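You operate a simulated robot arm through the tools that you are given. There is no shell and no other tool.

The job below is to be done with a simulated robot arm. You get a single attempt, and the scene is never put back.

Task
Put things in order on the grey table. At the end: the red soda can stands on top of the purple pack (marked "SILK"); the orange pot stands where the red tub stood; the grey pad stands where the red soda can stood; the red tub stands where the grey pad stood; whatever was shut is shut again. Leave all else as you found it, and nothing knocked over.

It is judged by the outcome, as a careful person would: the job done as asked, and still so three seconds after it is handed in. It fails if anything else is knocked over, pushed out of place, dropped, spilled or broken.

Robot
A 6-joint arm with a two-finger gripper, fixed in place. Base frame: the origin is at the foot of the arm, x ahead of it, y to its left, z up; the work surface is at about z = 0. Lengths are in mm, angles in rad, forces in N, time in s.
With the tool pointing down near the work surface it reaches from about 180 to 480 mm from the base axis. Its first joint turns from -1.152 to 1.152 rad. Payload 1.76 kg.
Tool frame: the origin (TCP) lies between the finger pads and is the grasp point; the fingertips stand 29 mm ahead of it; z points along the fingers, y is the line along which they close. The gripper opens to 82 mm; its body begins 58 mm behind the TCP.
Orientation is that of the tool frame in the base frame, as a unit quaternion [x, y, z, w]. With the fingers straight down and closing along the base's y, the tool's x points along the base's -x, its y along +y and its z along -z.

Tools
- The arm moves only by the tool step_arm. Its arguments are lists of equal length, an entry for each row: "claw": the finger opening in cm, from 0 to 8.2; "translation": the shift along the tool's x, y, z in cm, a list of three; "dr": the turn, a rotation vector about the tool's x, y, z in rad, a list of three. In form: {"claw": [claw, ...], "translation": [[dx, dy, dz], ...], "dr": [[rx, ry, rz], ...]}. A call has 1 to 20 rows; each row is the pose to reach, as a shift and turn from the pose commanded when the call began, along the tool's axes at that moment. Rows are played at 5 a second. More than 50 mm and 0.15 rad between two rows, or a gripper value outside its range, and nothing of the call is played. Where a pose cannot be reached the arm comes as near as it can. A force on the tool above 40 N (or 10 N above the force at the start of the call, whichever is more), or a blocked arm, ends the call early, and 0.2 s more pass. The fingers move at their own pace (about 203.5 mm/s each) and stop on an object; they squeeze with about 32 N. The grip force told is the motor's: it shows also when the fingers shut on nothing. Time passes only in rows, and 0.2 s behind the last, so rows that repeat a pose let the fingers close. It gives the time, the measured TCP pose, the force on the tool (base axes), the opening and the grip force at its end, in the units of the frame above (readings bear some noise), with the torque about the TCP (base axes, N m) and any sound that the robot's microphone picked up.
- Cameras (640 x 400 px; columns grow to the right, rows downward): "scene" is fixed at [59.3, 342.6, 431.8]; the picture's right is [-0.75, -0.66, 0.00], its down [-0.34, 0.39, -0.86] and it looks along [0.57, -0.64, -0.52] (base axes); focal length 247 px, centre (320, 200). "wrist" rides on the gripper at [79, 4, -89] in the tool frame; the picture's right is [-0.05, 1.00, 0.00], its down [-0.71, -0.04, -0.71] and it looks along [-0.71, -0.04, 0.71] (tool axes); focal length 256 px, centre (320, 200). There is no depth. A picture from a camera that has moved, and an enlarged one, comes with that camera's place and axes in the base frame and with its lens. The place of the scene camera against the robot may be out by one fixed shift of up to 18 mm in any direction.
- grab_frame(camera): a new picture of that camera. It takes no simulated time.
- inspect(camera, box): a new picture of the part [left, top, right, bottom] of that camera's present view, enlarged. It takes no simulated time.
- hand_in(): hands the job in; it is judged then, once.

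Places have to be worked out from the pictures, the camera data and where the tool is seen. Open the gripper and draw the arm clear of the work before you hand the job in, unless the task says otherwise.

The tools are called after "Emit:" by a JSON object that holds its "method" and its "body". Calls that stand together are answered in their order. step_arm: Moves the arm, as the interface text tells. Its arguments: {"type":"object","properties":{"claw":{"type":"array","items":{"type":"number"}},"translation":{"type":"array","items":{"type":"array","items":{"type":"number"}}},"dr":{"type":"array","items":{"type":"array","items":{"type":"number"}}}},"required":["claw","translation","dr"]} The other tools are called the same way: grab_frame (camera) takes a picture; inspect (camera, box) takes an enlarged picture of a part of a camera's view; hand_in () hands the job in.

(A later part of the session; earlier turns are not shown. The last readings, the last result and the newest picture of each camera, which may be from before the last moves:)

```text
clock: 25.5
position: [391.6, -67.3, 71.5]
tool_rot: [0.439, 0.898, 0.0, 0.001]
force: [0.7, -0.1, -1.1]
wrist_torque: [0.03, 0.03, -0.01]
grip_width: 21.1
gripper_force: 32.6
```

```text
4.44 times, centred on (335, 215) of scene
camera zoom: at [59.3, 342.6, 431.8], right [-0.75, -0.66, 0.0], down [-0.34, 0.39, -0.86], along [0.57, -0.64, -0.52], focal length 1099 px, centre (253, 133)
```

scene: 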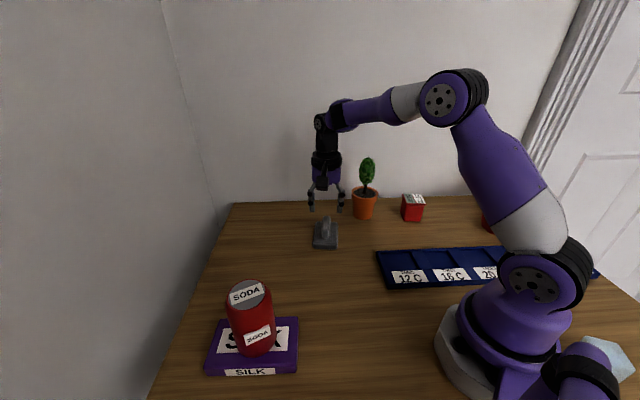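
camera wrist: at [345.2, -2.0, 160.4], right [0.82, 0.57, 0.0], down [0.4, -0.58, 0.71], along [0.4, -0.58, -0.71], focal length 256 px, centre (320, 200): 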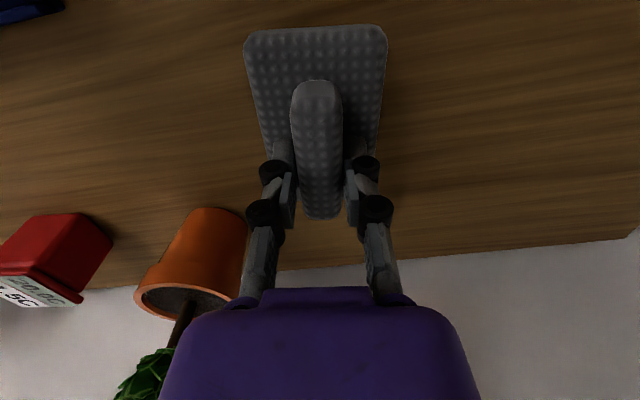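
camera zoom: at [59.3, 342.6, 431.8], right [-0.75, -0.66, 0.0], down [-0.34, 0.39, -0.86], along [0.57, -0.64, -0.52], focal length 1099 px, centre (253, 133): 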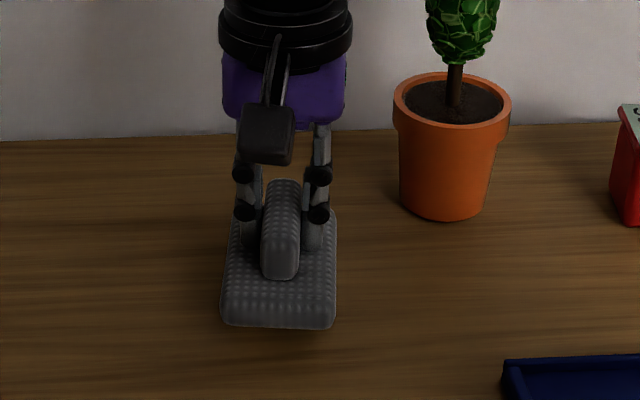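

The pad lifted level. I carry it low across the clear table to the can's old place at (464, 92), keeping its orientation.

Emit:
{"method": "step_arm", "body": {"claw": [1.6, 1.6, 1.6, 1.6, 1.6, 1.6, 1.6], "translation": [[1.315, 2.582, 0], [2.63, 5.163, 0], [3.945, 7.745, 0], [5.26, 10.327, 0.1], [6.575, 12.908, 0.3], [7.89, 15.49, 0.5], [7.89, 15.49, 0.5]], "dr": [[0, 0, 0], [0, 0, 0], [0, 0, 0], [0, 0, 0], [0, 0, 0], [0, 0, 0], [0, 0, 0]]}}

Emit:
{"method": "grab_frame", "body": {"camera": "wrist"}}

Emit:
{"method": "grab_frame", "body": {"camera": "scene"}}

```text
clock: 27.1
position: [464.3, 90.0, 64.4]
tool_rot: [0.441, 0.898, 0.0, 0.001]
force: [-0.2, -0.1, -0.5]
wrist_torque: [-0.02, 0.0, 0.01]
grip_width: 20.8
gripper_force: 32.6
```

```text
taken
camera wrist: at [419.5, 155.5, 154.8], right [0.82, 0.57, 0.0], down [0.4, -0.58, 0.71], along [0.4, -0.58, -0.71], focal length 256 px, centre (320, 200)
```

wrist: 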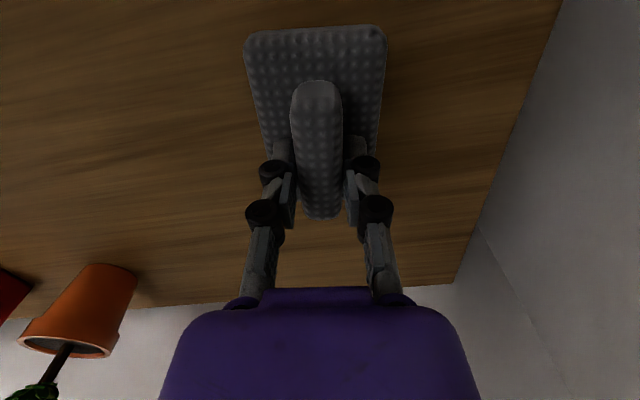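

```text
taken
```

scene: 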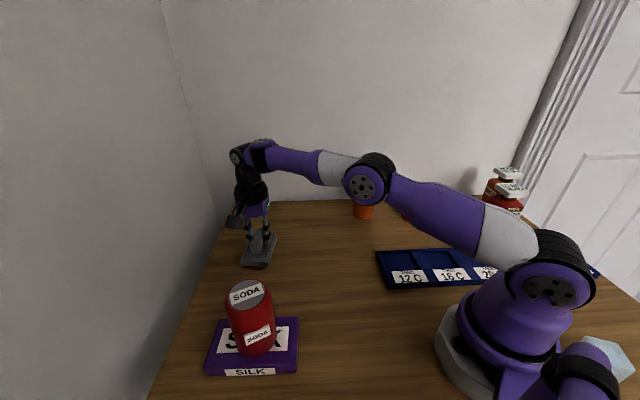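

The pad is over the can's old spot. I lower it slowly onto the table.

Emit:
{"method": "step_arm", "body": {"claw": [1.6, 1.6, 1.6, 1.6, 1.6], "translation": [[0, 0, 0.4], [0, 0, 0.8], [0, 0, 1.1], [0, 0, 1.25], [0, 0, 1.25]], "dr": [[0, 0, 0], [0, 0, 0], [0, 0, 0], [0, 0, 0], [0, 0, 0]]}}

Emit:
{"method": "inspect", "body": {"camera": "scene", "box": [200, 180, 320, 280]}}

```text
clock: 28.3
position: [464.2, 90.5, 53.2]
tool_rot: [0.44, 0.898, -0.001, 0.001]
force: [-0.8, 0.4, -0.2]
wrist_torque: [0.0, 0.01, 0.01]
grip_width: 21.2
gripper_force: 32.2
```

```text
4.00 times, centred on (260, 230) of scene
camera zoom: at [59.3, 342.6, 431.8], right [-0.75, -0.66, 0.0], down [-0.34, 0.39, -0.86], along [0.57, -0.64, -0.52], focal length 989 px, centre (560, 80)
```

zoom: 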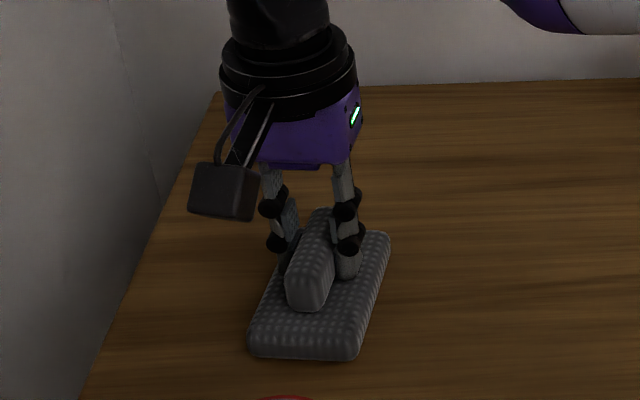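

No contact yet, so I go down in 0.5–1 mm steps until the force shows it resting.

Emit:
{"method": "step_arm", "body": {"claw": [1.6, 1.6, 1.6, 1.6], "translation": [[0, 0, 0.07], [0, 0, 0.14], [0, 0, 0.2], [0, 0, 0.2]], "dr": [[0, 0, 0], [0, 0, 0], [0, 0, 0], [0, 0, 0]]}}

```text
clock: 29.3
position: [464.9, 90.5, 52.7]
tool_rot: [0.44, 0.898, 0.001, 0.002]
force: [-8.7, -1.7, 30.1]
wrist_torque: [0.03, 0.38, 0.0]
grip_width: 20.9
gripper_force: 31.8
```

It rests on the table (30 N). I ease off 1.5 mm, open the fingers and lift straight up.

Emit:
{"method": "step_arm", "body": {"claw": [1.6, 1.6, 2.6, 3.6, 4.6, 5.5, 5.5], "translation": [[0, 0, -0.1], [0, 0, -0.15], [0, 0, -0.15], [0, 0, -0.15], [0, 0, -0.15], [0, 0, -0.15], [0, 0, -0.15]], "dr": [[0, 0, 0], [0, 0, 0], [0, 0, 0], [0, 0, 0], [0, 0, 0], [0, 0, 0], [0, 0, 0]]}}

Emit:
{"method": "grab_frame", "body": {"camera": "wrist"}}

```text
clock: 30.9
position: [464.5, 89.4, 51.8]
tool_rot: [0.44, 0.898, 0.0, 0.001]
force: [0.3, 1.2, -0.9]
wrist_torque: [0.03, 0.0, 0.01]
grip_width: 54.9
gripper_force: 0.0
```

```text
taken
camera wrist: at [419.1, 155.3, 142.1], right [0.82, 0.57, 0.0], down [0.4, -0.58, 0.71], along [0.4, -0.58, -0.71], focal length 256 px, centre (320, 200)
```

wrist: 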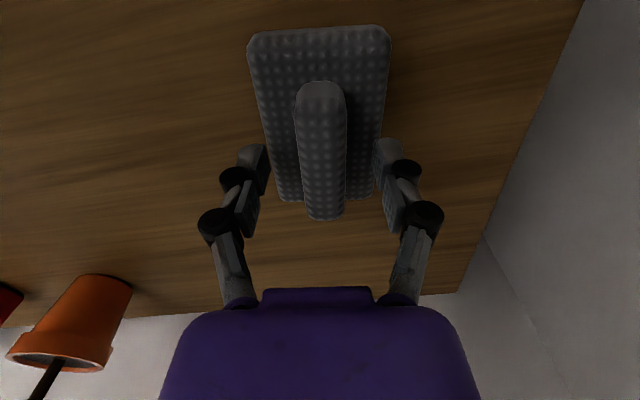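

The pad sits free at the can's old place. I rise clear of the handle, then draw inward and up.

Emit:
{"method": "step_arm", "body": {"claw": [5.5, 5.5, 5.5, 5.5, 5.5, 5.5, 5.5, 5.5], "translation": [[0, 0, -1.5], [0, 0, -3.0], [1.13, -2.23, -5.5], [2.26, -4.46, -8.0], [3.38, -6.68, -10.5], [4.51, -8.91, -13.0], [5.64, -11.14, -15.0], [6.77, -13.37, -16.0]], "dr": [[0, 0, 0], [0, 0, 0], [0, 0, 0], [0, 0, 0], [0, 0, 0], [0, 0, 0], [0, 0, 0], [0, 0, 0]]}}

Emit:
{"method": "grab_frame", "body": {"camera": "scene"}}

```text
clock: 32.7
position: [317.0, 61.7, 212.4]
tool_rot: [0.44, 0.898, -0.002, 0.002]
force: [0.3, -0.2, -0.6]
wrist_torque: [0.01, 0.03, 0.02]
grip_width: 54.9
gripper_force: 0.1
```

```text
taken
```

scene: 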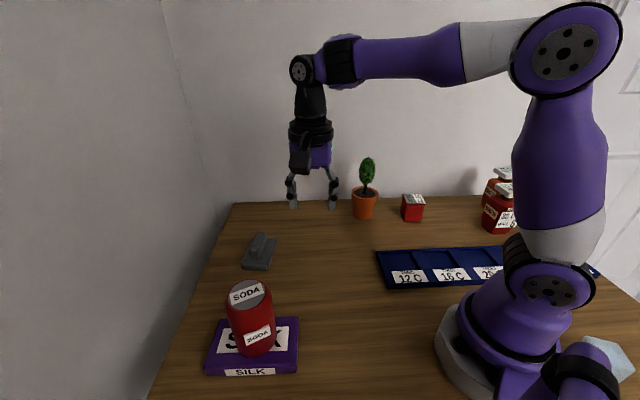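

Pad and can are in place. I move to a viewing pose for the red tub.

Emit:
{"method": "step_arm", "body": {"claw": [5.5, 5.5, 6, 7, 8.2, 8.2, 8.2, 8.2, 8.2], "translation": [[-1.8, -3.42, -0.28], [-3.6, -6.85, -0.57], [-5.4, -10.27, -0.85], [-7.2, -13.69, -1.13], [-9.0, -17.11, -1.41], [-10.8, -20.54, -1.7], [-12.6, -23.96, -1.98], [-14.4, -27.38, -2.26], [-14.4, -27.38, -2.26]], "dr": [[0, 0, -0.00625], [0, 0, -0.0125], [0, 0, -0.01875], [0, 0, -0.025], [0, 0, -0.03125], [0, 0, -0.0375], [0, 0, -0.04375], [0, 0, -0.05], [0, 0, -0.05]]}}

Emit:
{"method": "grab_frame", "body": {"camera": "wrist"}}

Emit:
{"method": "inspect", "body": {"camera": "wrist", "box": [250, 60, 450, 200]}}

```text
clock: 34.7
position: [190.2, -218.4, 234.3]
tool_rot: [0.419, 0.908, -0.001, 0.002]
force: [0.0, 0.4, -0.1]
wrist_torque: [-0.01, -0.02, 0.02]
grip_width: 81.7
gripper_force: 0.1
```

```text
taken
camera wrist: at [140.3, -156.4, 324.7], right [0.79, 0.61, 0.0], down [0.43, -0.56, 0.71], along [0.43, -0.56, -0.7], focal length 256 px, centre (320, 200)
```

wrist: 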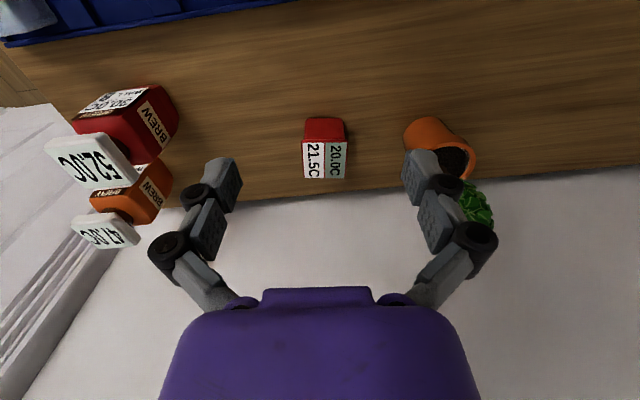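

```text
2.86 times, centred on (350, 130) of wrist
camera zoom: at [140.3, -156.4, 324.7], right [0.79, 0.61, 0.0], down [0.43, -0.56, 0.71], along [0.43, -0.56, -0.7], focal length 731 px, centre (234, 400)
```

zoom: 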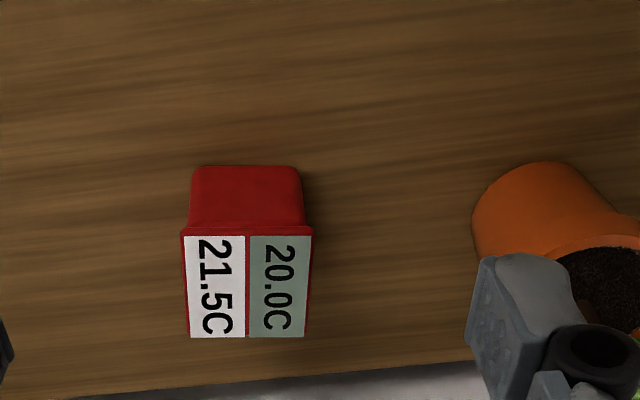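

The tub's lid is about 55 mm square, its top near z = 62, centred near (261.5, -306.5), with edges at azimuth 38.6°. I move above it, square to its faces.

Emit:
{"method": "step_arm", "body": {"claw": [8.2, 8.2, 8.2, 8.2, 8.2, 8.2], "translation": [[-2.26, -0.04, 2.09], [-4.52, -0.08, 4.18], [-6.77, -0.13, 6.28], [-9.03, -0.17, 8.37], [-11.29, -0.21, 10.46], [-11.29, -0.21, 10.46]], "dr": [[0, 0, 0.007], [0, 0, 0.013], [0, 0, 0.02], [0, 0, 0.026], [0, 0, 0.033], [0, 0, 0.033]]}}

Emit:
{"method": "grab_frame", "body": {"camera": "wrist"}}

Emit:
{"method": "grab_frame", "body": {"camera": "scene"}}

```text
clock: 36.1
position: [261.0, -306.6, 129.9]
tool_rot: [0.433, 0.902, -0.001, 0.002]
force: [0.7, 0.8, 0.1]
wrist_torque: [0.02, -0.01, -0.03]
grip_width: 82.1
gripper_force: 0.1
```

```text
taken
camera wrist: at [214.5, -242.5, 220.6], right [0.81, 0.58, 0.0], down [0.41, -0.57, 0.71], along [0.41, -0.58, -0.7], focal length 256 px, centre (320, 200)
```

wrist: 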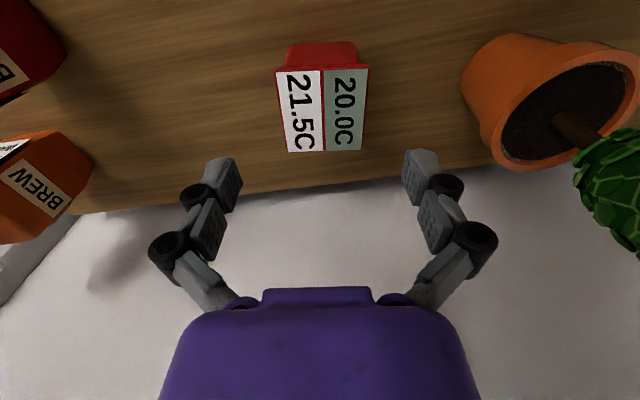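

```text
taken
```

scene: 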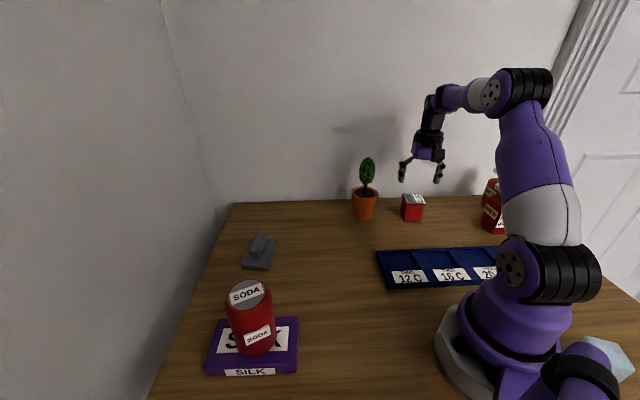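

Above the tub now; I enlarge the view to refine the offset before descending.

Emit:
{"method": "inspect", "body": {"camera": "wrist", "box": [250, 20, 410, 180]}}

Emit:
{"method": "inspect", "body": {"camera": "scene", "box": [370, 130, 470, 230]}}

```text
2.50 times, centred on (330, 100) of wrist
camera zoom: at [214.5, -242.5, 220.6], right [0.81, 0.58, 0.0], down [0.41, -0.57, 0.71], along [0.41, -0.58, -0.7], focal length 640 px, centre (295, 450)
```

zoom: 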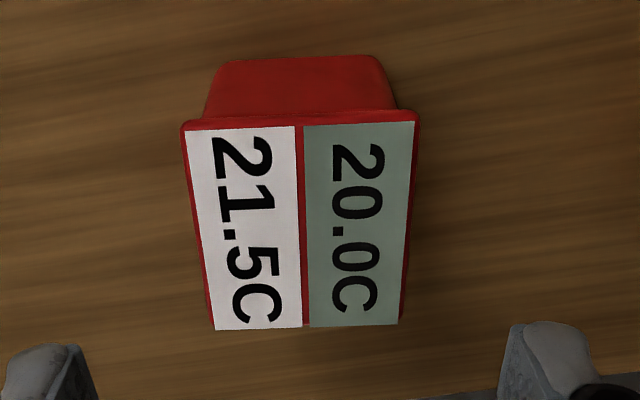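

```text
4.00 times, centred on (420, 180) of scene
camera zoom: at [59.3, 342.6, 431.8], right [-0.75, -0.66, 0.0], down [-0.34, 0.39, -0.86], along [0.57, -0.64, -0.52], focal length 989 px, centre (-80, 280)
```

zoom: 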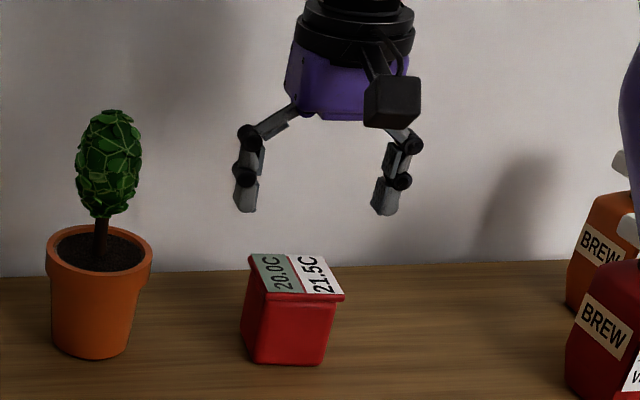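

The tub's centre refines to (262, -306), square to the tool within 0.5°. I descend to TCP z = 40 so the pads will take the body below the lid.

Emit:
{"method": "step_arm", "body": {"claw": [8.2, 8.2, 8.2, 8.2, 8.2, 8.2], "translation": [[0, 0.15, 2.0], [0, 0.15, 4.5], [0, 0.15, 6.5], [0, 0.15, 8.0], [0, 0.15, 9.0], [0, 0.15, 9.0]], "dr": [[0, 0, 0], [0, 0, 0], [0, 0, 0], [0, 0, 0], [0, 0, 0], [0, 0, 0]]}}

Emit:
{"method": "grab_frame", "body": {"camera": "wrist"}}

Emit:
{"method": "inspect", "body": {"camera": "scene", "box": [370, 140, 460, 230]}}

```text
clock: 37.5
position: [263.4, -305.7, 40.3]
tool_rot: [0.432, 0.902, 0.0, 0.001]
force: [-0.6, 0.1, -0.8]
wrist_torque: [-0.04, 0.0, 0.0]
grip_width: 82.1
gripper_force: 0.1
```

```text
taken
camera wrist: at [216.2, -241.5, 129.8], right [0.81, 0.58, 0.0], down [0.41, -0.57, 0.71], along [0.41, -0.58, -0.71], focal length 256 px, centre (320, 200)
```

wrist: 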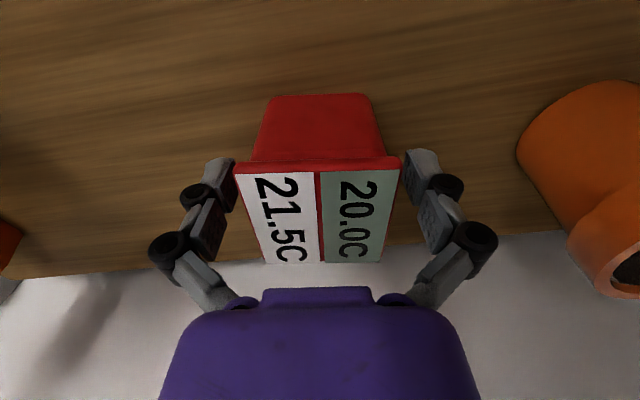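

```text
4.44 times, centred on (415, 185) of scene
camera zoom: at [59.3, 342.6, 431.8], right [-0.75, -0.66, 0.0], down [-0.34, 0.39, -0.86], along [0.57, -0.64, -0.52], focal length 1099 px, centre (-102, 267)
```

zoom: 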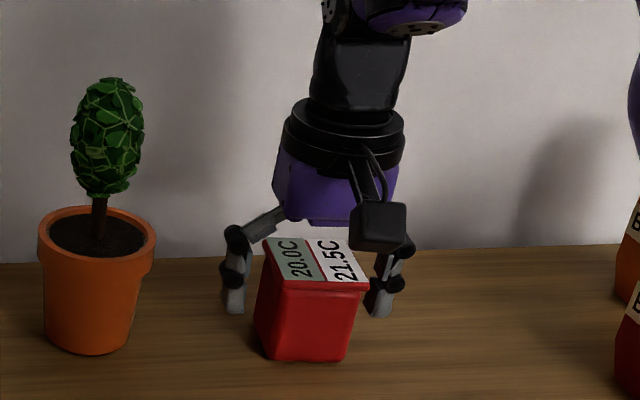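

The fingers straddle the tub with clearance on both sides. I close on its body.

Emit:
{"method": "step_arm", "body": {"claw": [7.4, 6.6, 6.0, 5.5, 5.0, 4.4, 4.4, 4.4], "translation": [[0, 0, 0], [0, 0, 0], [0, 0, 0], [0, 0, 0], [0, 0, 0], [0, 0, 0], [0, 0, 0], [0, 0, 0]], "dr": [[0, 0, 0], [0, 0, 0], [0, 0, 0], [0, 0, 0], [0, 0, 0], [0, 0, 0], [0, 0, 0], [0, 0, 0]]}}

Emit:
{"method": "grab_frame", "body": {"camera": "wrist"}}

Emit:
{"method": "inspect", "body": {"camera": "scene", "box": [370, 140, 460, 230]}}

```text
clock: 39.3
position: [262.9, -307.5, 41.5]
tool_rot: [0.433, 0.901, -0.001, 0.002]
force: [-1.9, 2.4, 6.6]
wrist_torque: [0.12, 0.1, -0.05]
grip_width: 53.4
gripper_force: 31.8
```

```text
taken
camera wrist: at [216.2, -241.6, 130.2], right [0.81, 0.58, 0.0], down [0.41, -0.57, 0.71], along [0.41, -0.58, -0.7], focal length 256 px, centre (320, 200)
```

wrist: 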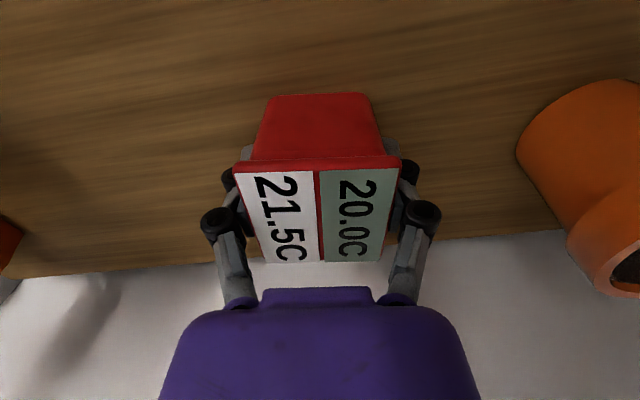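

```text
4.44 times, centred on (415, 185) of scene
camera zoom: at [59.3, 342.6, 431.7], right [-0.75, -0.66, 0.0], down [-0.34, 0.39, -0.86], along [0.57, -0.64, -0.52], focal length 1099 px, centre (-102, 267)
```

zoom: 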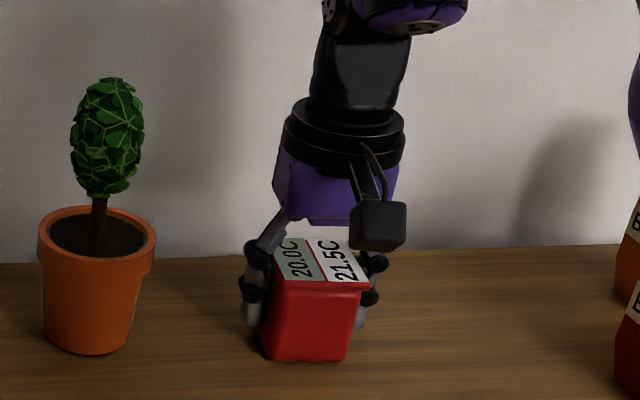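

The tub is gripped at 53.4 mm, just below the lid. I lift a little and check that it comes up whole and level.

Emit:
{"method": "step_arm", "body": {"claw": [4.4, 4.4, 4.4, 4.4], "translation": [[0, 0, -0.5], [0, 0, -1.5], [0, 0, -3.0], [0, 0, -3.0]], "dr": [[0, 0, 0], [0, 0, 0], [0, 0, 0], [0, 0, 0]]}}

Emit:
{"method": "grab_frame", "body": {"camera": "wrist"}}

Emit:
{"method": "inspect", "body": {"camera": "scene", "box": [370, 140, 460, 230]}}

```text
clock: 40.3
position: [262.2, -305.1, 70.7]
tool_rot: [0.433, 0.902, -0.001, 0.002]
force: [0.4, -0.2, -0.3]
wrist_torque: [0.0, 0.0, -0.01]
grip_width: 53.3
gripper_force: 31.8
```

```text
taken
camera wrist: at [215.7, -241.3, 160.8], right [0.81, 0.58, 0.0], down [0.41, -0.57, 0.71], along [0.41, -0.58, -0.71], focal length 256 px, centre (320, 200)
```

wrist: 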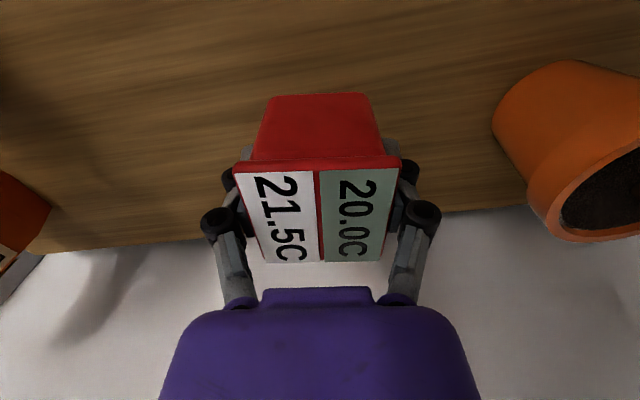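

```text
4.44 times, centred on (415, 185) of scene
camera zoom: at [59.3, 342.6, 431.8], right [-0.75, -0.66, 0.0], down [-0.34, 0.39, -0.86], along [0.57, -0.64, -0.52], focal length 1099 px, centre (-102, 267)
```

zoom: 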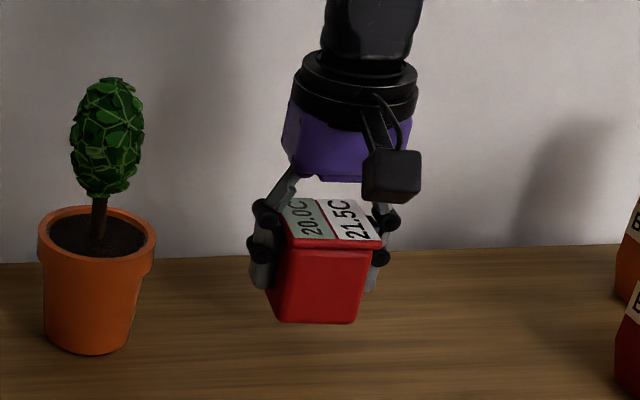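

The whole tub came up, lid and all. I carry it inward, around the pot at a safe distance, to above the pad's old place at (390, -65).

Emit:
{"method": "step_arm", "body": {"claw": [4.4, 4.4, 4.4, 4.4, 4.4, 4.4, 4.4, 4.4, 4.4, 4.4, 4.4], "translation": [[3.11, -0.11, -1.65], [6.22, -0.21, -3.3], [9.33, -0.32, -4.95], [10.08, 3.22, -4.95], [10.83, 6.77, -4.95], [11.58, 10.31, -4.95], [11.4, 13.99, -4.95], [11.22, 17.68, -4.95], [11.03, 21.36, -4.95], [10.85, 25.04, -4.95], [10.85, 25.04, -4.95]], "dr": [[0, 0, 0], [0, 0, 0], [0, 0, 0], [0, 0, 0], [0, 0, 0], [0, 0, 0], [0, 0, 0], [0, 0, 0], [0, 0, 0], [0, 0, 0], [0, 0, 0]]}}

Emit:
{"method": "grab_frame", "body": {"camera": "wrist"}}

Emit:
{"method": "grab_frame", "body": {"camera": "scene"}}

```text
clock: 42.7
position: [389.6, -63.5, 118.8]
tool_rot: [0.432, 0.902, 0.0, 0.001]
force: [-0.5, 0.0, -2.0]
wrist_torque: [0.03, 0.0, 0.01]
grip_width: 53.0
gripper_force: 32.4
```

```text
taken
camera wrist: at [342.9, 1.0, 209.2], right [0.81, 0.58, 0.0], down [0.41, -0.57, 0.71], along [0.41, -0.58, -0.71], focal length 256 px, centre (320, 200)
```

wrist: 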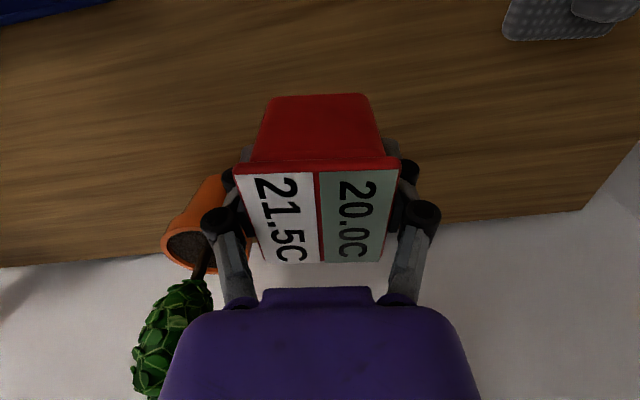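

```text
taken
```

scene: 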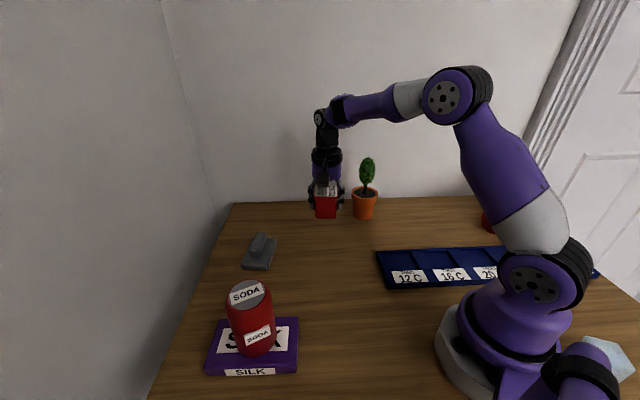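

The tub hangs level over the pad's old spot. I lower it to a few mm above the table, then ease down to contact.

Emit:
{"method": "step_arm", "body": {"claw": [4.4, 4.4, 4.4, 4.4, 4.4, 4.4], "translation": [[0, 0, 2.0], [0, 0, 4.0], [0, 0, 6.0], [0, 0, 7.0], [0, 0, 7.5], [0, 0, 7.5]], "dr": [[0, 0, 0], [0, 0, 0], [0, 0, 0], [0, 0, 0], [0, 0, 0], [0, 0, 0]]}}

Emit:
{"method": "inspect", "body": {"camera": "scene", "box": [280, 160, 380, 260]}}

```text
clock: 44.1
position: [389.8, -63.8, 44.7]
tool_rot: [0.433, 0.901, -0.001, 0.001]
force: [-0.3, 0.3, -0.1]
wrist_torque: [-0.01, 0.03, 0.01]
grip_width: 53.2
gripper_force: 31.8
```

```text
4.00 times, centred on (330, 210) of scene
camera zoom: at [59.3, 342.6, 431.8], right [-0.75, -0.66, 0.0], down [-0.34, 0.39, -0.86], along [0.57, -0.64, -0.52], focal length 989 px, centre (280, 160)
```

zoom: 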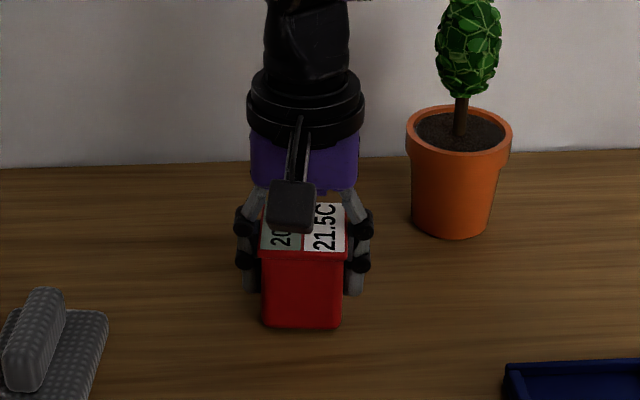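

Emit:
{"method": "step_arm", "body": {"claw": [4.4, 4.4, 4.4, 4.4, 4.4], "translation": [[0, 0, 0.15], [0, 0, 0.25], [0, 0, 0.33], [0, 0, 0.4], [0, 0, 0.4]], "dr": [[0, 0, 0], [0, 0, 0], [0, 0, 0], [0, 0, 0], [0, 0, 0]]}}

```text
clock: 45.3
position: [389.4, -64.8, 40.0]
tool_rot: [0.433, 0.902, 0.0, 0.001]
force: [-0.4, 0.4, -1.3]
wrist_torque: [0.02, -0.01, -0.02]
grip_width: 53.0
gripper_force: 31.9
```

Still no contact force, so I go on down in sub-millimetre steps.

Emit:
{"method": "step_arm", "body": {"claw": [4.4, 4.4, 4.4], "translation": [[0, 0, 0.06], [0, 0, 0.12], [0, 0, 0.12]], "dr": [[0, 0, 0], [0, 0, 0], [0, 0, 0]]}}

```text
clock: 46.1
position: [389.9, -64.0, 39.3]
tool_rot: [0.433, 0.902, -0.001, 0.001]
force: [-7.0, -1.3, 19.2]
wrist_torque: [0.09, 0.25, -0.03]
grip_width: 53.5
gripper_force: 32.3
```

Contact (19 N): the tub rests on the table. I ease off slightly and open.

Emit:
{"method": "step_arm", "body": {"claw": [4.4, 4.4, 5.6, 6.2, 7.0, 8.0, 8.0], "translation": [[0, 0, -0.07], [0, 0, -0.07], [0, 0, -0.07], [0, 0, -0.07], [0, 0, -0.07], [0, 0, -0.07], [0, 0, -0.07]], "dr": [[0, 0, 0], [0, 0, 0], [0, 0, 0], [0, 0, 0], [0, 0, 0], [0, 0, 0], [0, 0, 0]]}}

Emit:
{"method": "grab_frame", "body": {"camera": "wrist"}}

Emit:
{"method": "inspect", "body": {"camera": "scene", "box": [280, 160, 380, 260]}}

```text
clock: 47.7
position: [390.5, -64.1, 40.9]
tool_rot: [0.432, 0.902, -0.001, 0.002]
force: [-0.4, -0.4, 0.5]
wrist_torque: [-0.03, 0.0, 0.02]
grip_width: 80.3
gripper_force: 0.1
```

```text
taken
camera wrist: at [343.4, 0.1, 130.0], right [0.81, 0.58, 0.0], down [0.41, -0.57, 0.71], along [0.41, -0.58, -0.71], focal length 256 px, centre (320, 200)
```

wrist: 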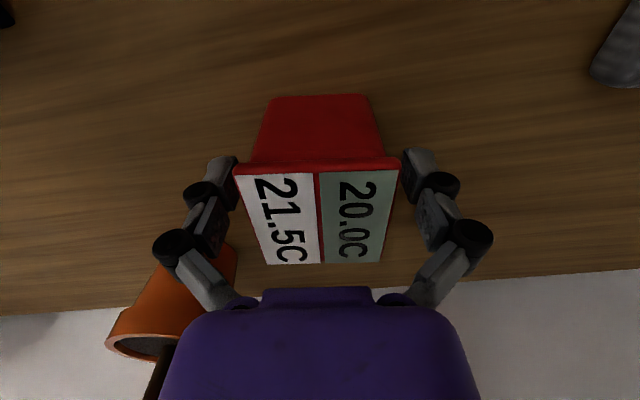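

```text
4.00 times, centred on (330, 210) of scene
camera zoom: at [59.3, 342.6, 431.8], right [-0.75, -0.66, 0.0], down [-0.34, 0.39, -0.86], along [0.57, -0.64, -0.52], focal length 989 px, centre (280, 160)
```

zoom: 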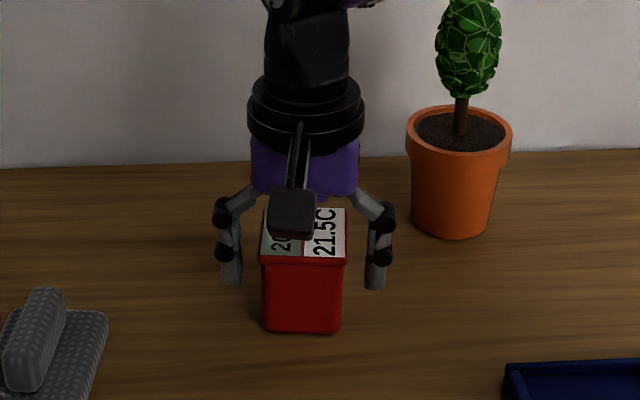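

The tub stands at the pad's old place. I rise straight up, then move to a viewing pose for the orange pot.

Emit:
{"method": "step_arm", "body": {"claw": [8.2, 8.2, 8.2, 8.2, 8.2, 8.2, 8.2, 8.2, 8.2], "translation": [[0, 0, -3.0], [0, 0, -7.0], [0, 0, -11.0], [0.448, -3.272, -12.594], [0.896, -6.544, -14.188], [1.344, -9.816, -15.782], [1.792, -13.088, -17.376], [2.24, -16.36, -18.97], [2.24, -16.36, -18.97]], "dr": [[0, 0, 0], [0, 0, 0], [0, 0, 0], [0, 0, -0.0714], [0, 0, -0.1428], [0, 0, -0.2142], [0, 0, -0.2856], [0, 0, -0.357], [0, 0, -0.357]]}}

Emit:
{"method": "grab_frame", "body": {"camera": "wrist"}}

Emit:
{"method": "inspect", "body": {"camera": "wrist", "box": [220, 80, 420, 260]}}

Emit:
{"method": "grab_frame", "body": {"camera": "scene"}}

```text
clock: 49.7
position: [246.6, -149.1, 229.0]
tool_rot: [0.266, 0.964, 0.0, 0.001]
force: [0.2, 0.3, 0.6]
wrist_torque: [-0.01, 0.01, 0.01]
grip_width: 81.9
gripper_force: 0.1
```

```text
taken
camera wrist: at [180.6, -105.2, 319.5], right [0.56, 0.83, 0.0], down [0.59, -0.39, 0.71], along [0.59, -0.39, -0.71], focal length 256 px, centre (320, 200)
```

wrist: 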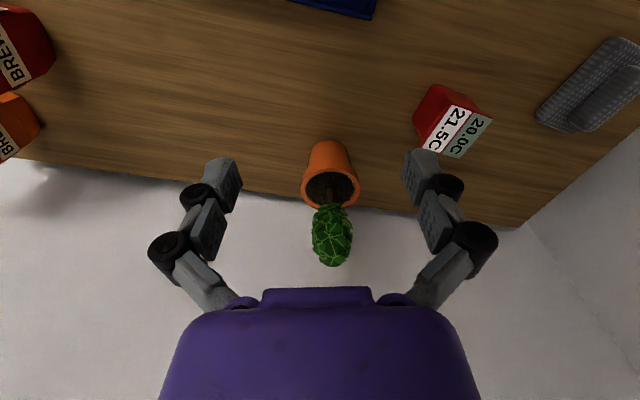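

```text
2.22 times, centred on (320, 170) of wrist
camera zoom: at [180.6, -105.2, 319.5], right [0.56, 0.83, 0.0], down [0.59, -0.39, 0.71], along [0.59, -0.39, -0.71], focal length 569 px, centre (320, 267)
```

zoom: 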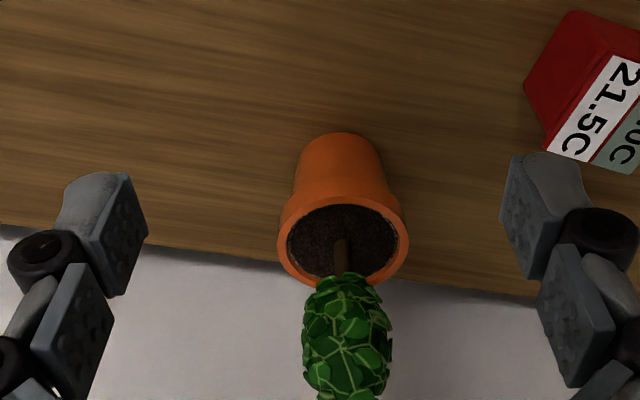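

```text
taken
```

scene: 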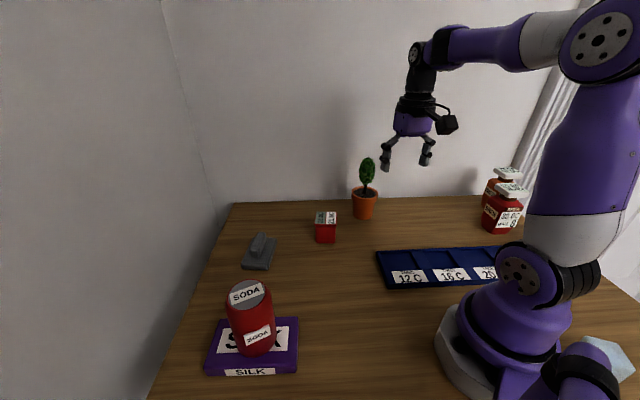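

The pot's axis is near (373, -218), with its rim about 77 mm wide and top at z = 73. The foliage is about 44 mm wide and reaches up to z = 185. A vertical grip would hit the plant, so I'll grip the rim band from the side with the tool tilted 55° outward; first to a standoff pose behind it.

Emit:
{"method": "step_arm", "body": {"claw": [8.2, 8.2, 8.2, 8.2, 8.2, 8.2, 8.2, 8.2, 8.2], "translation": [[-0.52, 0.07, 1.18], [-1.03, 0.15, 2.36], [-1.55, 0.22, 3.54], [-2.07, 0.29, 4.72], [-2.59, 0.36, 5.89], [-3.1, 0.44, 7.07], [-3.62, 0.51, 8.25], [-4.14, 0.58, 9.43], [-4.14, 0.58, 9.43]], "dr": [[0, -0.12, 0], [0, -0.24, 0], [0, -0.36, 0], [0, -0.48, 0], [0, -0.6, 0], [0, -0.72, 0], [0, -0.84, 0], [0, -0.96, 0], [0, -0.96, 0]]}}

Emit:
{"method": "grab_frame", "body": {"camera": "wrist"}}

Emit:
{"method": "grab_frame", "body": {"camera": "scene"}}

```text
clock: 51.7
position: [294.7, -170.3, 138.4]
tool_rot: [0.236, 0.855, -0.124, 0.446]
force: [-0.2, -0.8, -1.1]
wrist_torque: [-0.04, -0.01, -0.04]
grip_width: 82.0
gripper_force: 0.0
out of reach, approached as far as the arm can: row 8, 9
```

```text
taken
camera wrist: at [195.6, -105.6, 124.4], right [0.54, 0.84, 0.04], down [-0.17, 0.06, 0.98], along [0.83, -0.54, 0.18], focal length 256 px, centre (320, 200)
```

wrist: 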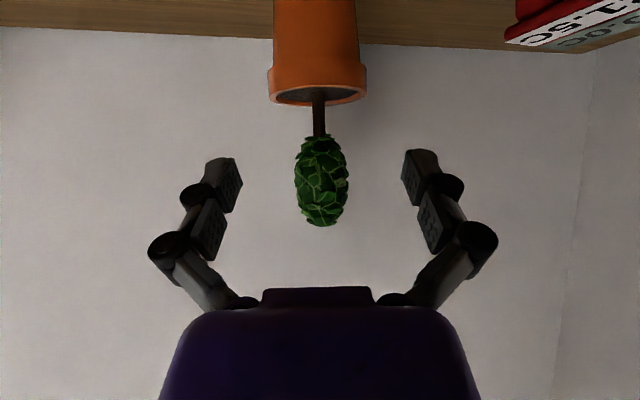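

```text
taken
```

scene: 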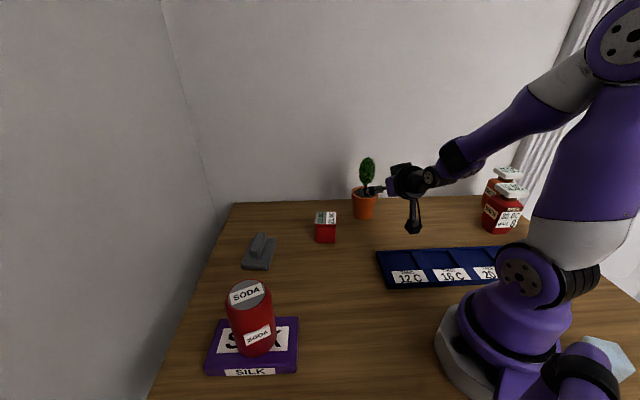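

The tool reached the 55° tilt at (295, -170, 138), slightly further out than asked, and the picture shows the pot nearly centred between the fingers. I zoom to measure the rim against the tool's centre line.

Emit:
{"method": "inspect", "body": {"camera": "wrist", "box": [250, 0, 390, 120]}}

Emit:
{"method": "inspect", "body": {"camera": "scene", "box": [340, 140, 440, 240]}}

```text
3.33 times, centred on (320, 60) of wrist
camera zoom: at [195.6, -105.6, 124.4], right [0.54, 0.84, 0.04], down [-0.17, 0.06, 0.98], along [0.83, -0.54, 0.18], focal length 853 px, centre (320, 667)
```

zoom: 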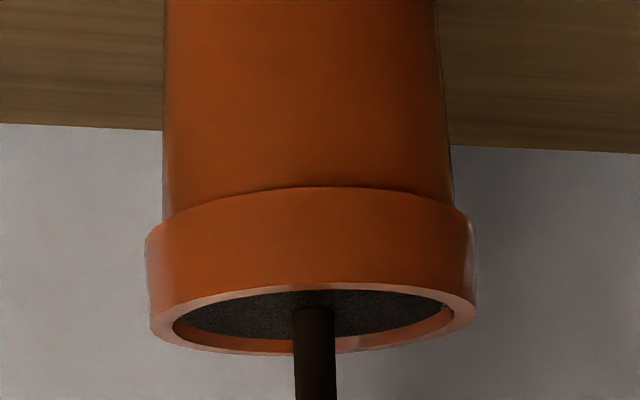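

```text
4.00 times, centred on (390, 190) of scene
camera zoom: at [59.3, 342.6, 431.8], right [-0.75, -0.66, 0.0], down [-0.34, 0.39, -0.86], along [0.57, -0.64, -0.52], focal length 989 px, centre (40, 240)
```

zoom: 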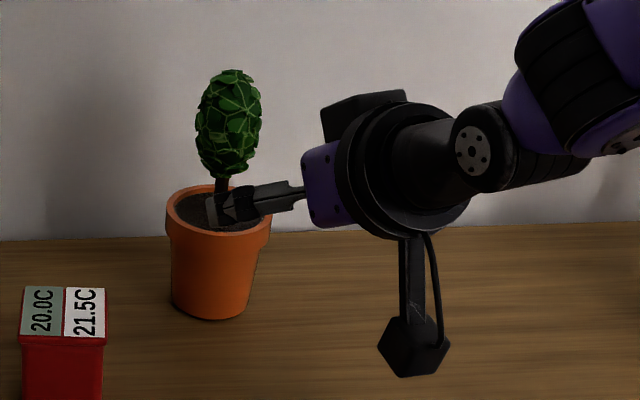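

Rim width comes out about 75–76 mm (so roughly 3 mm clearance per side), offset about 1.7 mm to the left. I correct that and advance along the tool axis to just short of the rim.

Emit:
{"method": "step_arm", "body": {"claw": [8.2, 8.2, 8.2, 8.2, 8.2], "translation": [[0.4, -0.15, 1.5], [0.74, -0.15, 3.0], [0.74, -0.15, 4.5], [0.74, -0.15, 5.5], [0.74, -0.15, 5.5]], "dr": [[0, 0, 0], [0, 0, 0], [0, 0, 0], [0, 0, 0], [0, 0, 0]]}}

Emit:
{"method": "grab_frame", "body": {"camera": "wrist"}}

Emit:
{"method": "inspect", "body": {"camera": "scene", "box": [340, 140, 440, 240]}}

```text
clock: 52.9
position: [330.2, -191.4, 100.7]
tool_rot: [0.235, 0.854, -0.123, 0.447]
force: [0.1, 0.2, -0.1]
wrist_torque: [0.0, -0.01, -0.01]
grip_width: 82.1
gripper_force: 0.1
```

```text
taken
camera wrist: at [230.2, -127.8, 87.4], right [0.54, 0.84, 0.04], down [-0.17, 0.06, 0.98], along [0.83, -0.54, 0.18], focal length 256 px, centre (320, 200)
```

wrist: 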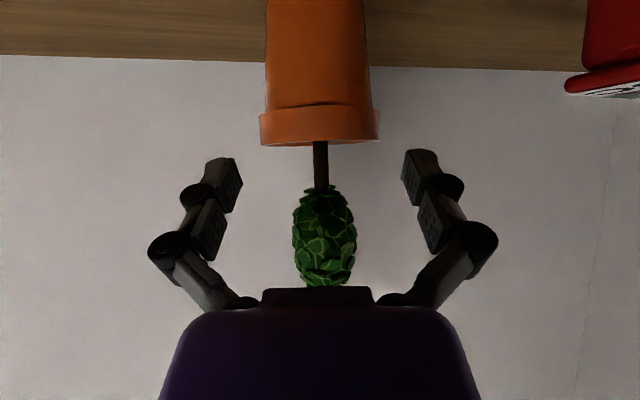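

```text
4.00 times, centred on (390, 190) of scene
camera zoom: at [59.3, 342.6, 431.8], right [-0.75, -0.66, 0.0], down [-0.34, 0.39, -0.86], along [0.57, -0.64, -0.52], focal length 989 px, centre (40, 240)
```

zoom: 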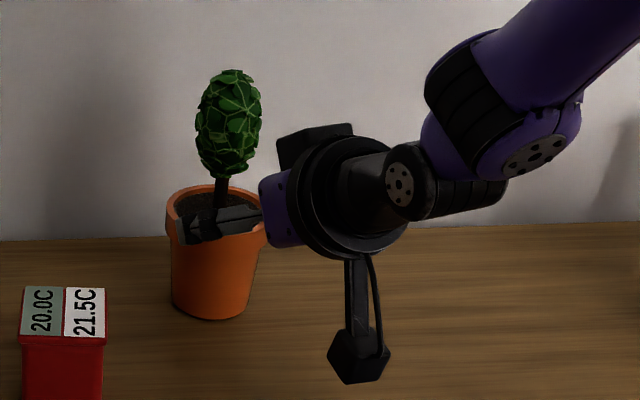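

The rim is centred to within 1 mm between the open fingers and the body stays clear of the foliage. I advance the last 5 cm slowly so the pads flank the rim band.

Emit:
{"method": "step_arm", "body": {"claw": [8.2, 8.2, 8.2, 8.2, 8.2], "translation": [[0, -0.05, 0.8], [0, -0.05, 1.6], [0, -0.05, 2.4], [0, -0.05, 3.0], [0, -0.05, 3.0]], "dr": [[0, 0, 0], [0, 0, 0], [0, 0, 0], [0, 0, 0], [0, 0, 0]]}}

Emit:
{"method": "grab_frame", "body": {"camera": "wrist"}}

Emit:
{"method": "inspect", "body": {"camera": "scene", "box": [340, 140, 440, 240]}}

```text
clock: 54.1
position: [350.2, -205.1, 82.7]
tool_rot: [0.236, 0.854, -0.124, 0.446]
force: [-0.8, 0.1, 0.2]
wrist_torque: [-0.04, -0.02, -0.02]
grip_width: 82.1
gripper_force: 0.0
```

```text
taken
camera wrist: at [250.2, -141.4, 69.7], right [0.54, 0.84, 0.04], down [-0.17, 0.06, 0.98], along [0.83, -0.54, 0.18], focal length 256 px, centre (320, 200)
```

wrist: 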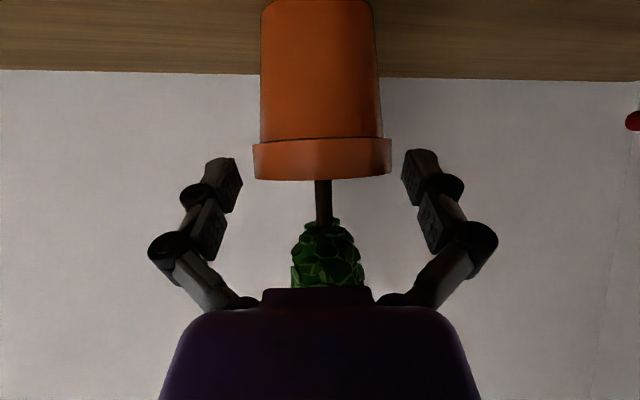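

```text
4.00 times, centred on (390, 190) of scene
camera zoom: at [59.3, 342.6, 431.8], right [-0.75, -0.66, 0.0], down [-0.34, 0.39, -0.86], along [0.57, -0.64, -0.52], focal length 989 px, centre (40, 240)
```

zoom: 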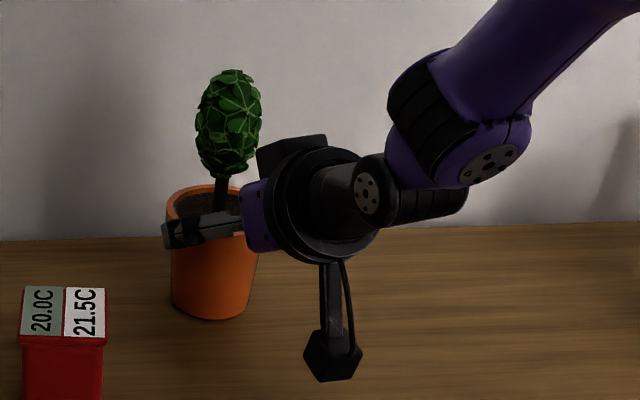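

Still no contact force and the rim is centred. I advance the last 2 cm.

Emit:
{"method": "step_arm", "body": {"claw": [8.2, 8.2, 8.2, 8.2], "translation": [[0, 0.05, 0.7], [0, 0.05, 1.3], [0, 0.05, 1.9], [0, 0.05, 1.9]], "dr": [[0, 0, 0], [0, 0, 0], [0, 0, 0], [0, 0, 0]]}}

Emit:
{"method": "grab_frame", "body": {"camera": "wrist"}}

Emit:
{"method": "inspect", "body": {"camera": "scene", "box": [340, 140, 440, 240]}}

```text
clock: 55.1
position: [363.6, -212.4, 72.5]
tool_rot: [0.236, 0.854, -0.124, 0.446]
force: [0.3, -0.7, 0.0]
wrist_torque: [-0.01, -0.01, 0.03]
grip_width: 82.2
gripper_force: 0.1
```

```text
taken
camera wrist: at [263.9, -148.7, 59.1], right [0.54, 0.84, 0.04], down [-0.17, 0.06, 0.98], along [0.83, -0.54, 0.18], focal length 256 px, centre (320, 200)
```

wrist: 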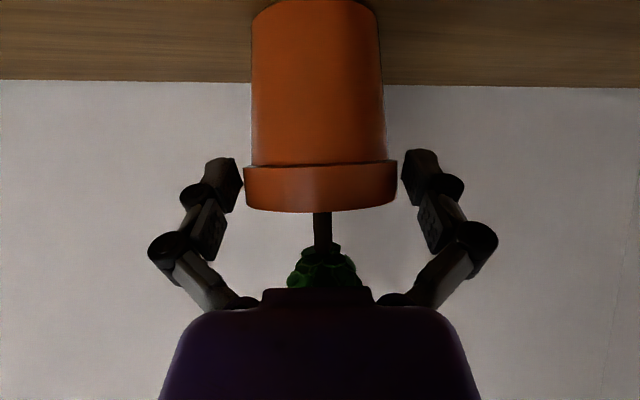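

```text
4.00 times, centred on (390, 190) of scene
camera zoom: at [59.3, 342.6, 431.8], right [-0.75, -0.66, 0.0], down [-0.34, 0.39, -0.86], along [0.57, -0.64, -0.52], focal length 989 px, centre (40, 240)
```

zoom: 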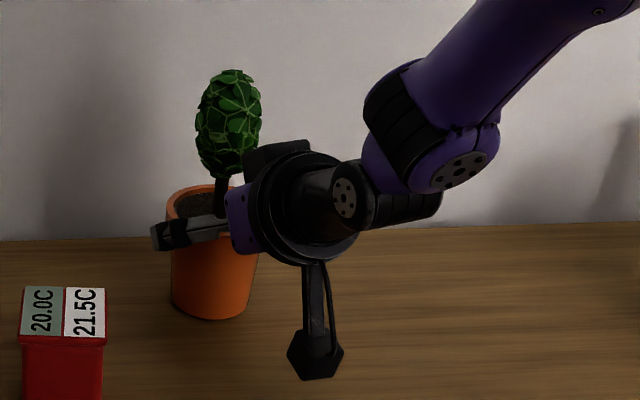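

The pads now flank the rim band on both sides. I close gently.

Emit:
{"method": "step_arm", "body": {"claw": [8.0, 7.8, 7.6, 7.4, 7.2, 6.8, 6.8, 6.8], "translation": [[0, 0, 0], [0, 0, 0], [0, 0, 0], [0, 0, 0], [0, 0, 0], [0, 0, 0], [0, 0, 0], [0, 0, 0]], "dr": [[0, 0, 0], [0, 0, 0], [0, 0, 0], [0, 0, 0], [0, 0, 0], [0, 0, 0], [0, 0, 0], [0, 0, 0]]}}

Emit:
{"method": "grab_frame", "body": {"camera": "wrist"}}

Emit:
{"method": "inspect", "body": {"camera": "scene", "box": [340, 140, 440, 240]}}

```text
clock: 56.9
position: [363.5, -212.5, 72.6]
tool_rot: [0.235, 0.854, -0.123, 0.446]
force: [-2.6, 3.0, 5.2]
wrist_torque: [-0.02, 0.11, 0.03]
grip_width: 74.0
gripper_force: 32.4
```

```text
taken
camera wrist: at [264.0, -148.7, 59.3], right [0.54, 0.84, 0.04], down [-0.17, 0.06, 0.98], along [0.83, -0.54, 0.18], focal length 256 px, centre (320, 200)
```

wrist: 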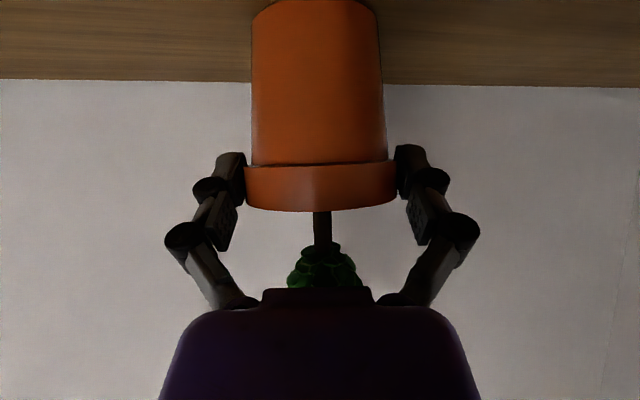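

```text
4.00 times, centred on (390, 190) of scene
camera zoom: at [59.3, 342.6, 431.7], right [-0.75, -0.66, 0.0], down [-0.34, 0.39, -0.86], along [0.57, -0.64, -0.52], focal length 989 px, centre (40, 240)
```

zoom: 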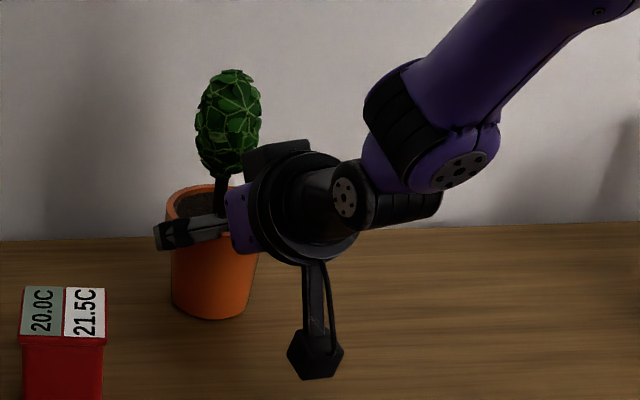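

Held at 74.0 mm with 32 N. I lift straight up by 10 mm first, then 25 mm, and check for slip or tilt.

Emit:
{"method": "step_arm", "body": {"claw": [6.8, 6.8, 6.8, 6.8], "translation": [[-0.41, 0, -0.29], [-0.82, 0, -0.57], [-1.23, 0, -0.86], [-1.23, 0, -0.86]], "dr": [[0, 0, 0], [0, 0, 0], [0, 0, 0], [0, 0, 0]]}}

Emit:
{"method": "grab_frame", "body": {"camera": "wrist"}}

Emit:
{"method": "inspect", "body": {"camera": "scene", "box": [340, 140, 440, 240]}}

```text
clock: 57.9
position: [364.2, -212.4, 87.8]
tool_rot: [0.236, 0.855, -0.124, 0.445]
force: [-0.7, -0.1, -4.7]
wrist_torque: [0.02, 0.04, -0.01]
grip_width: 73.7
gripper_force: 32.0
```

```text
taken
camera wrist: at [264.0, -148.3, 73.9], right [0.54, 0.84, 0.04], down [-0.17, 0.06, 0.98], along [0.83, -0.54, 0.17], focal length 256 px, centre (320, 200)
```

wrist: 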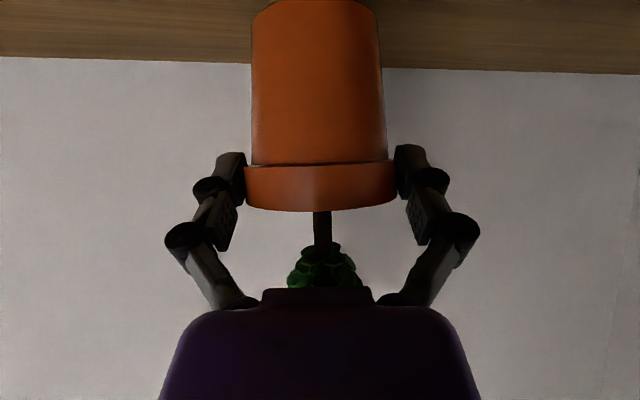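

```text
4.00 times, centred on (390, 190) of scene
camera zoom: at [59.3, 342.6, 431.8], right [-0.75, -0.66, 0.0], down [-0.34, 0.39, -0.86], along [0.57, -0.64, -0.52], focal length 989 px, centre (40, 240)
```

zoom: 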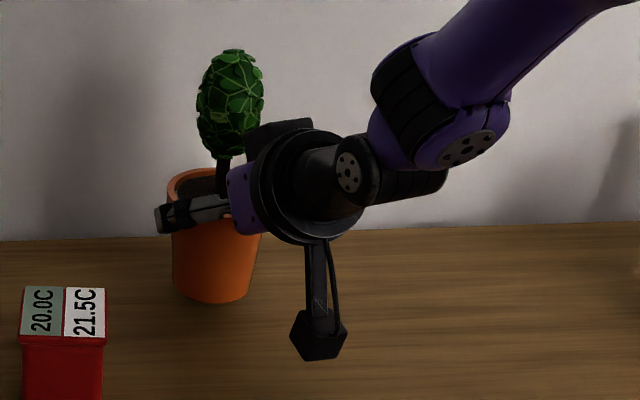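

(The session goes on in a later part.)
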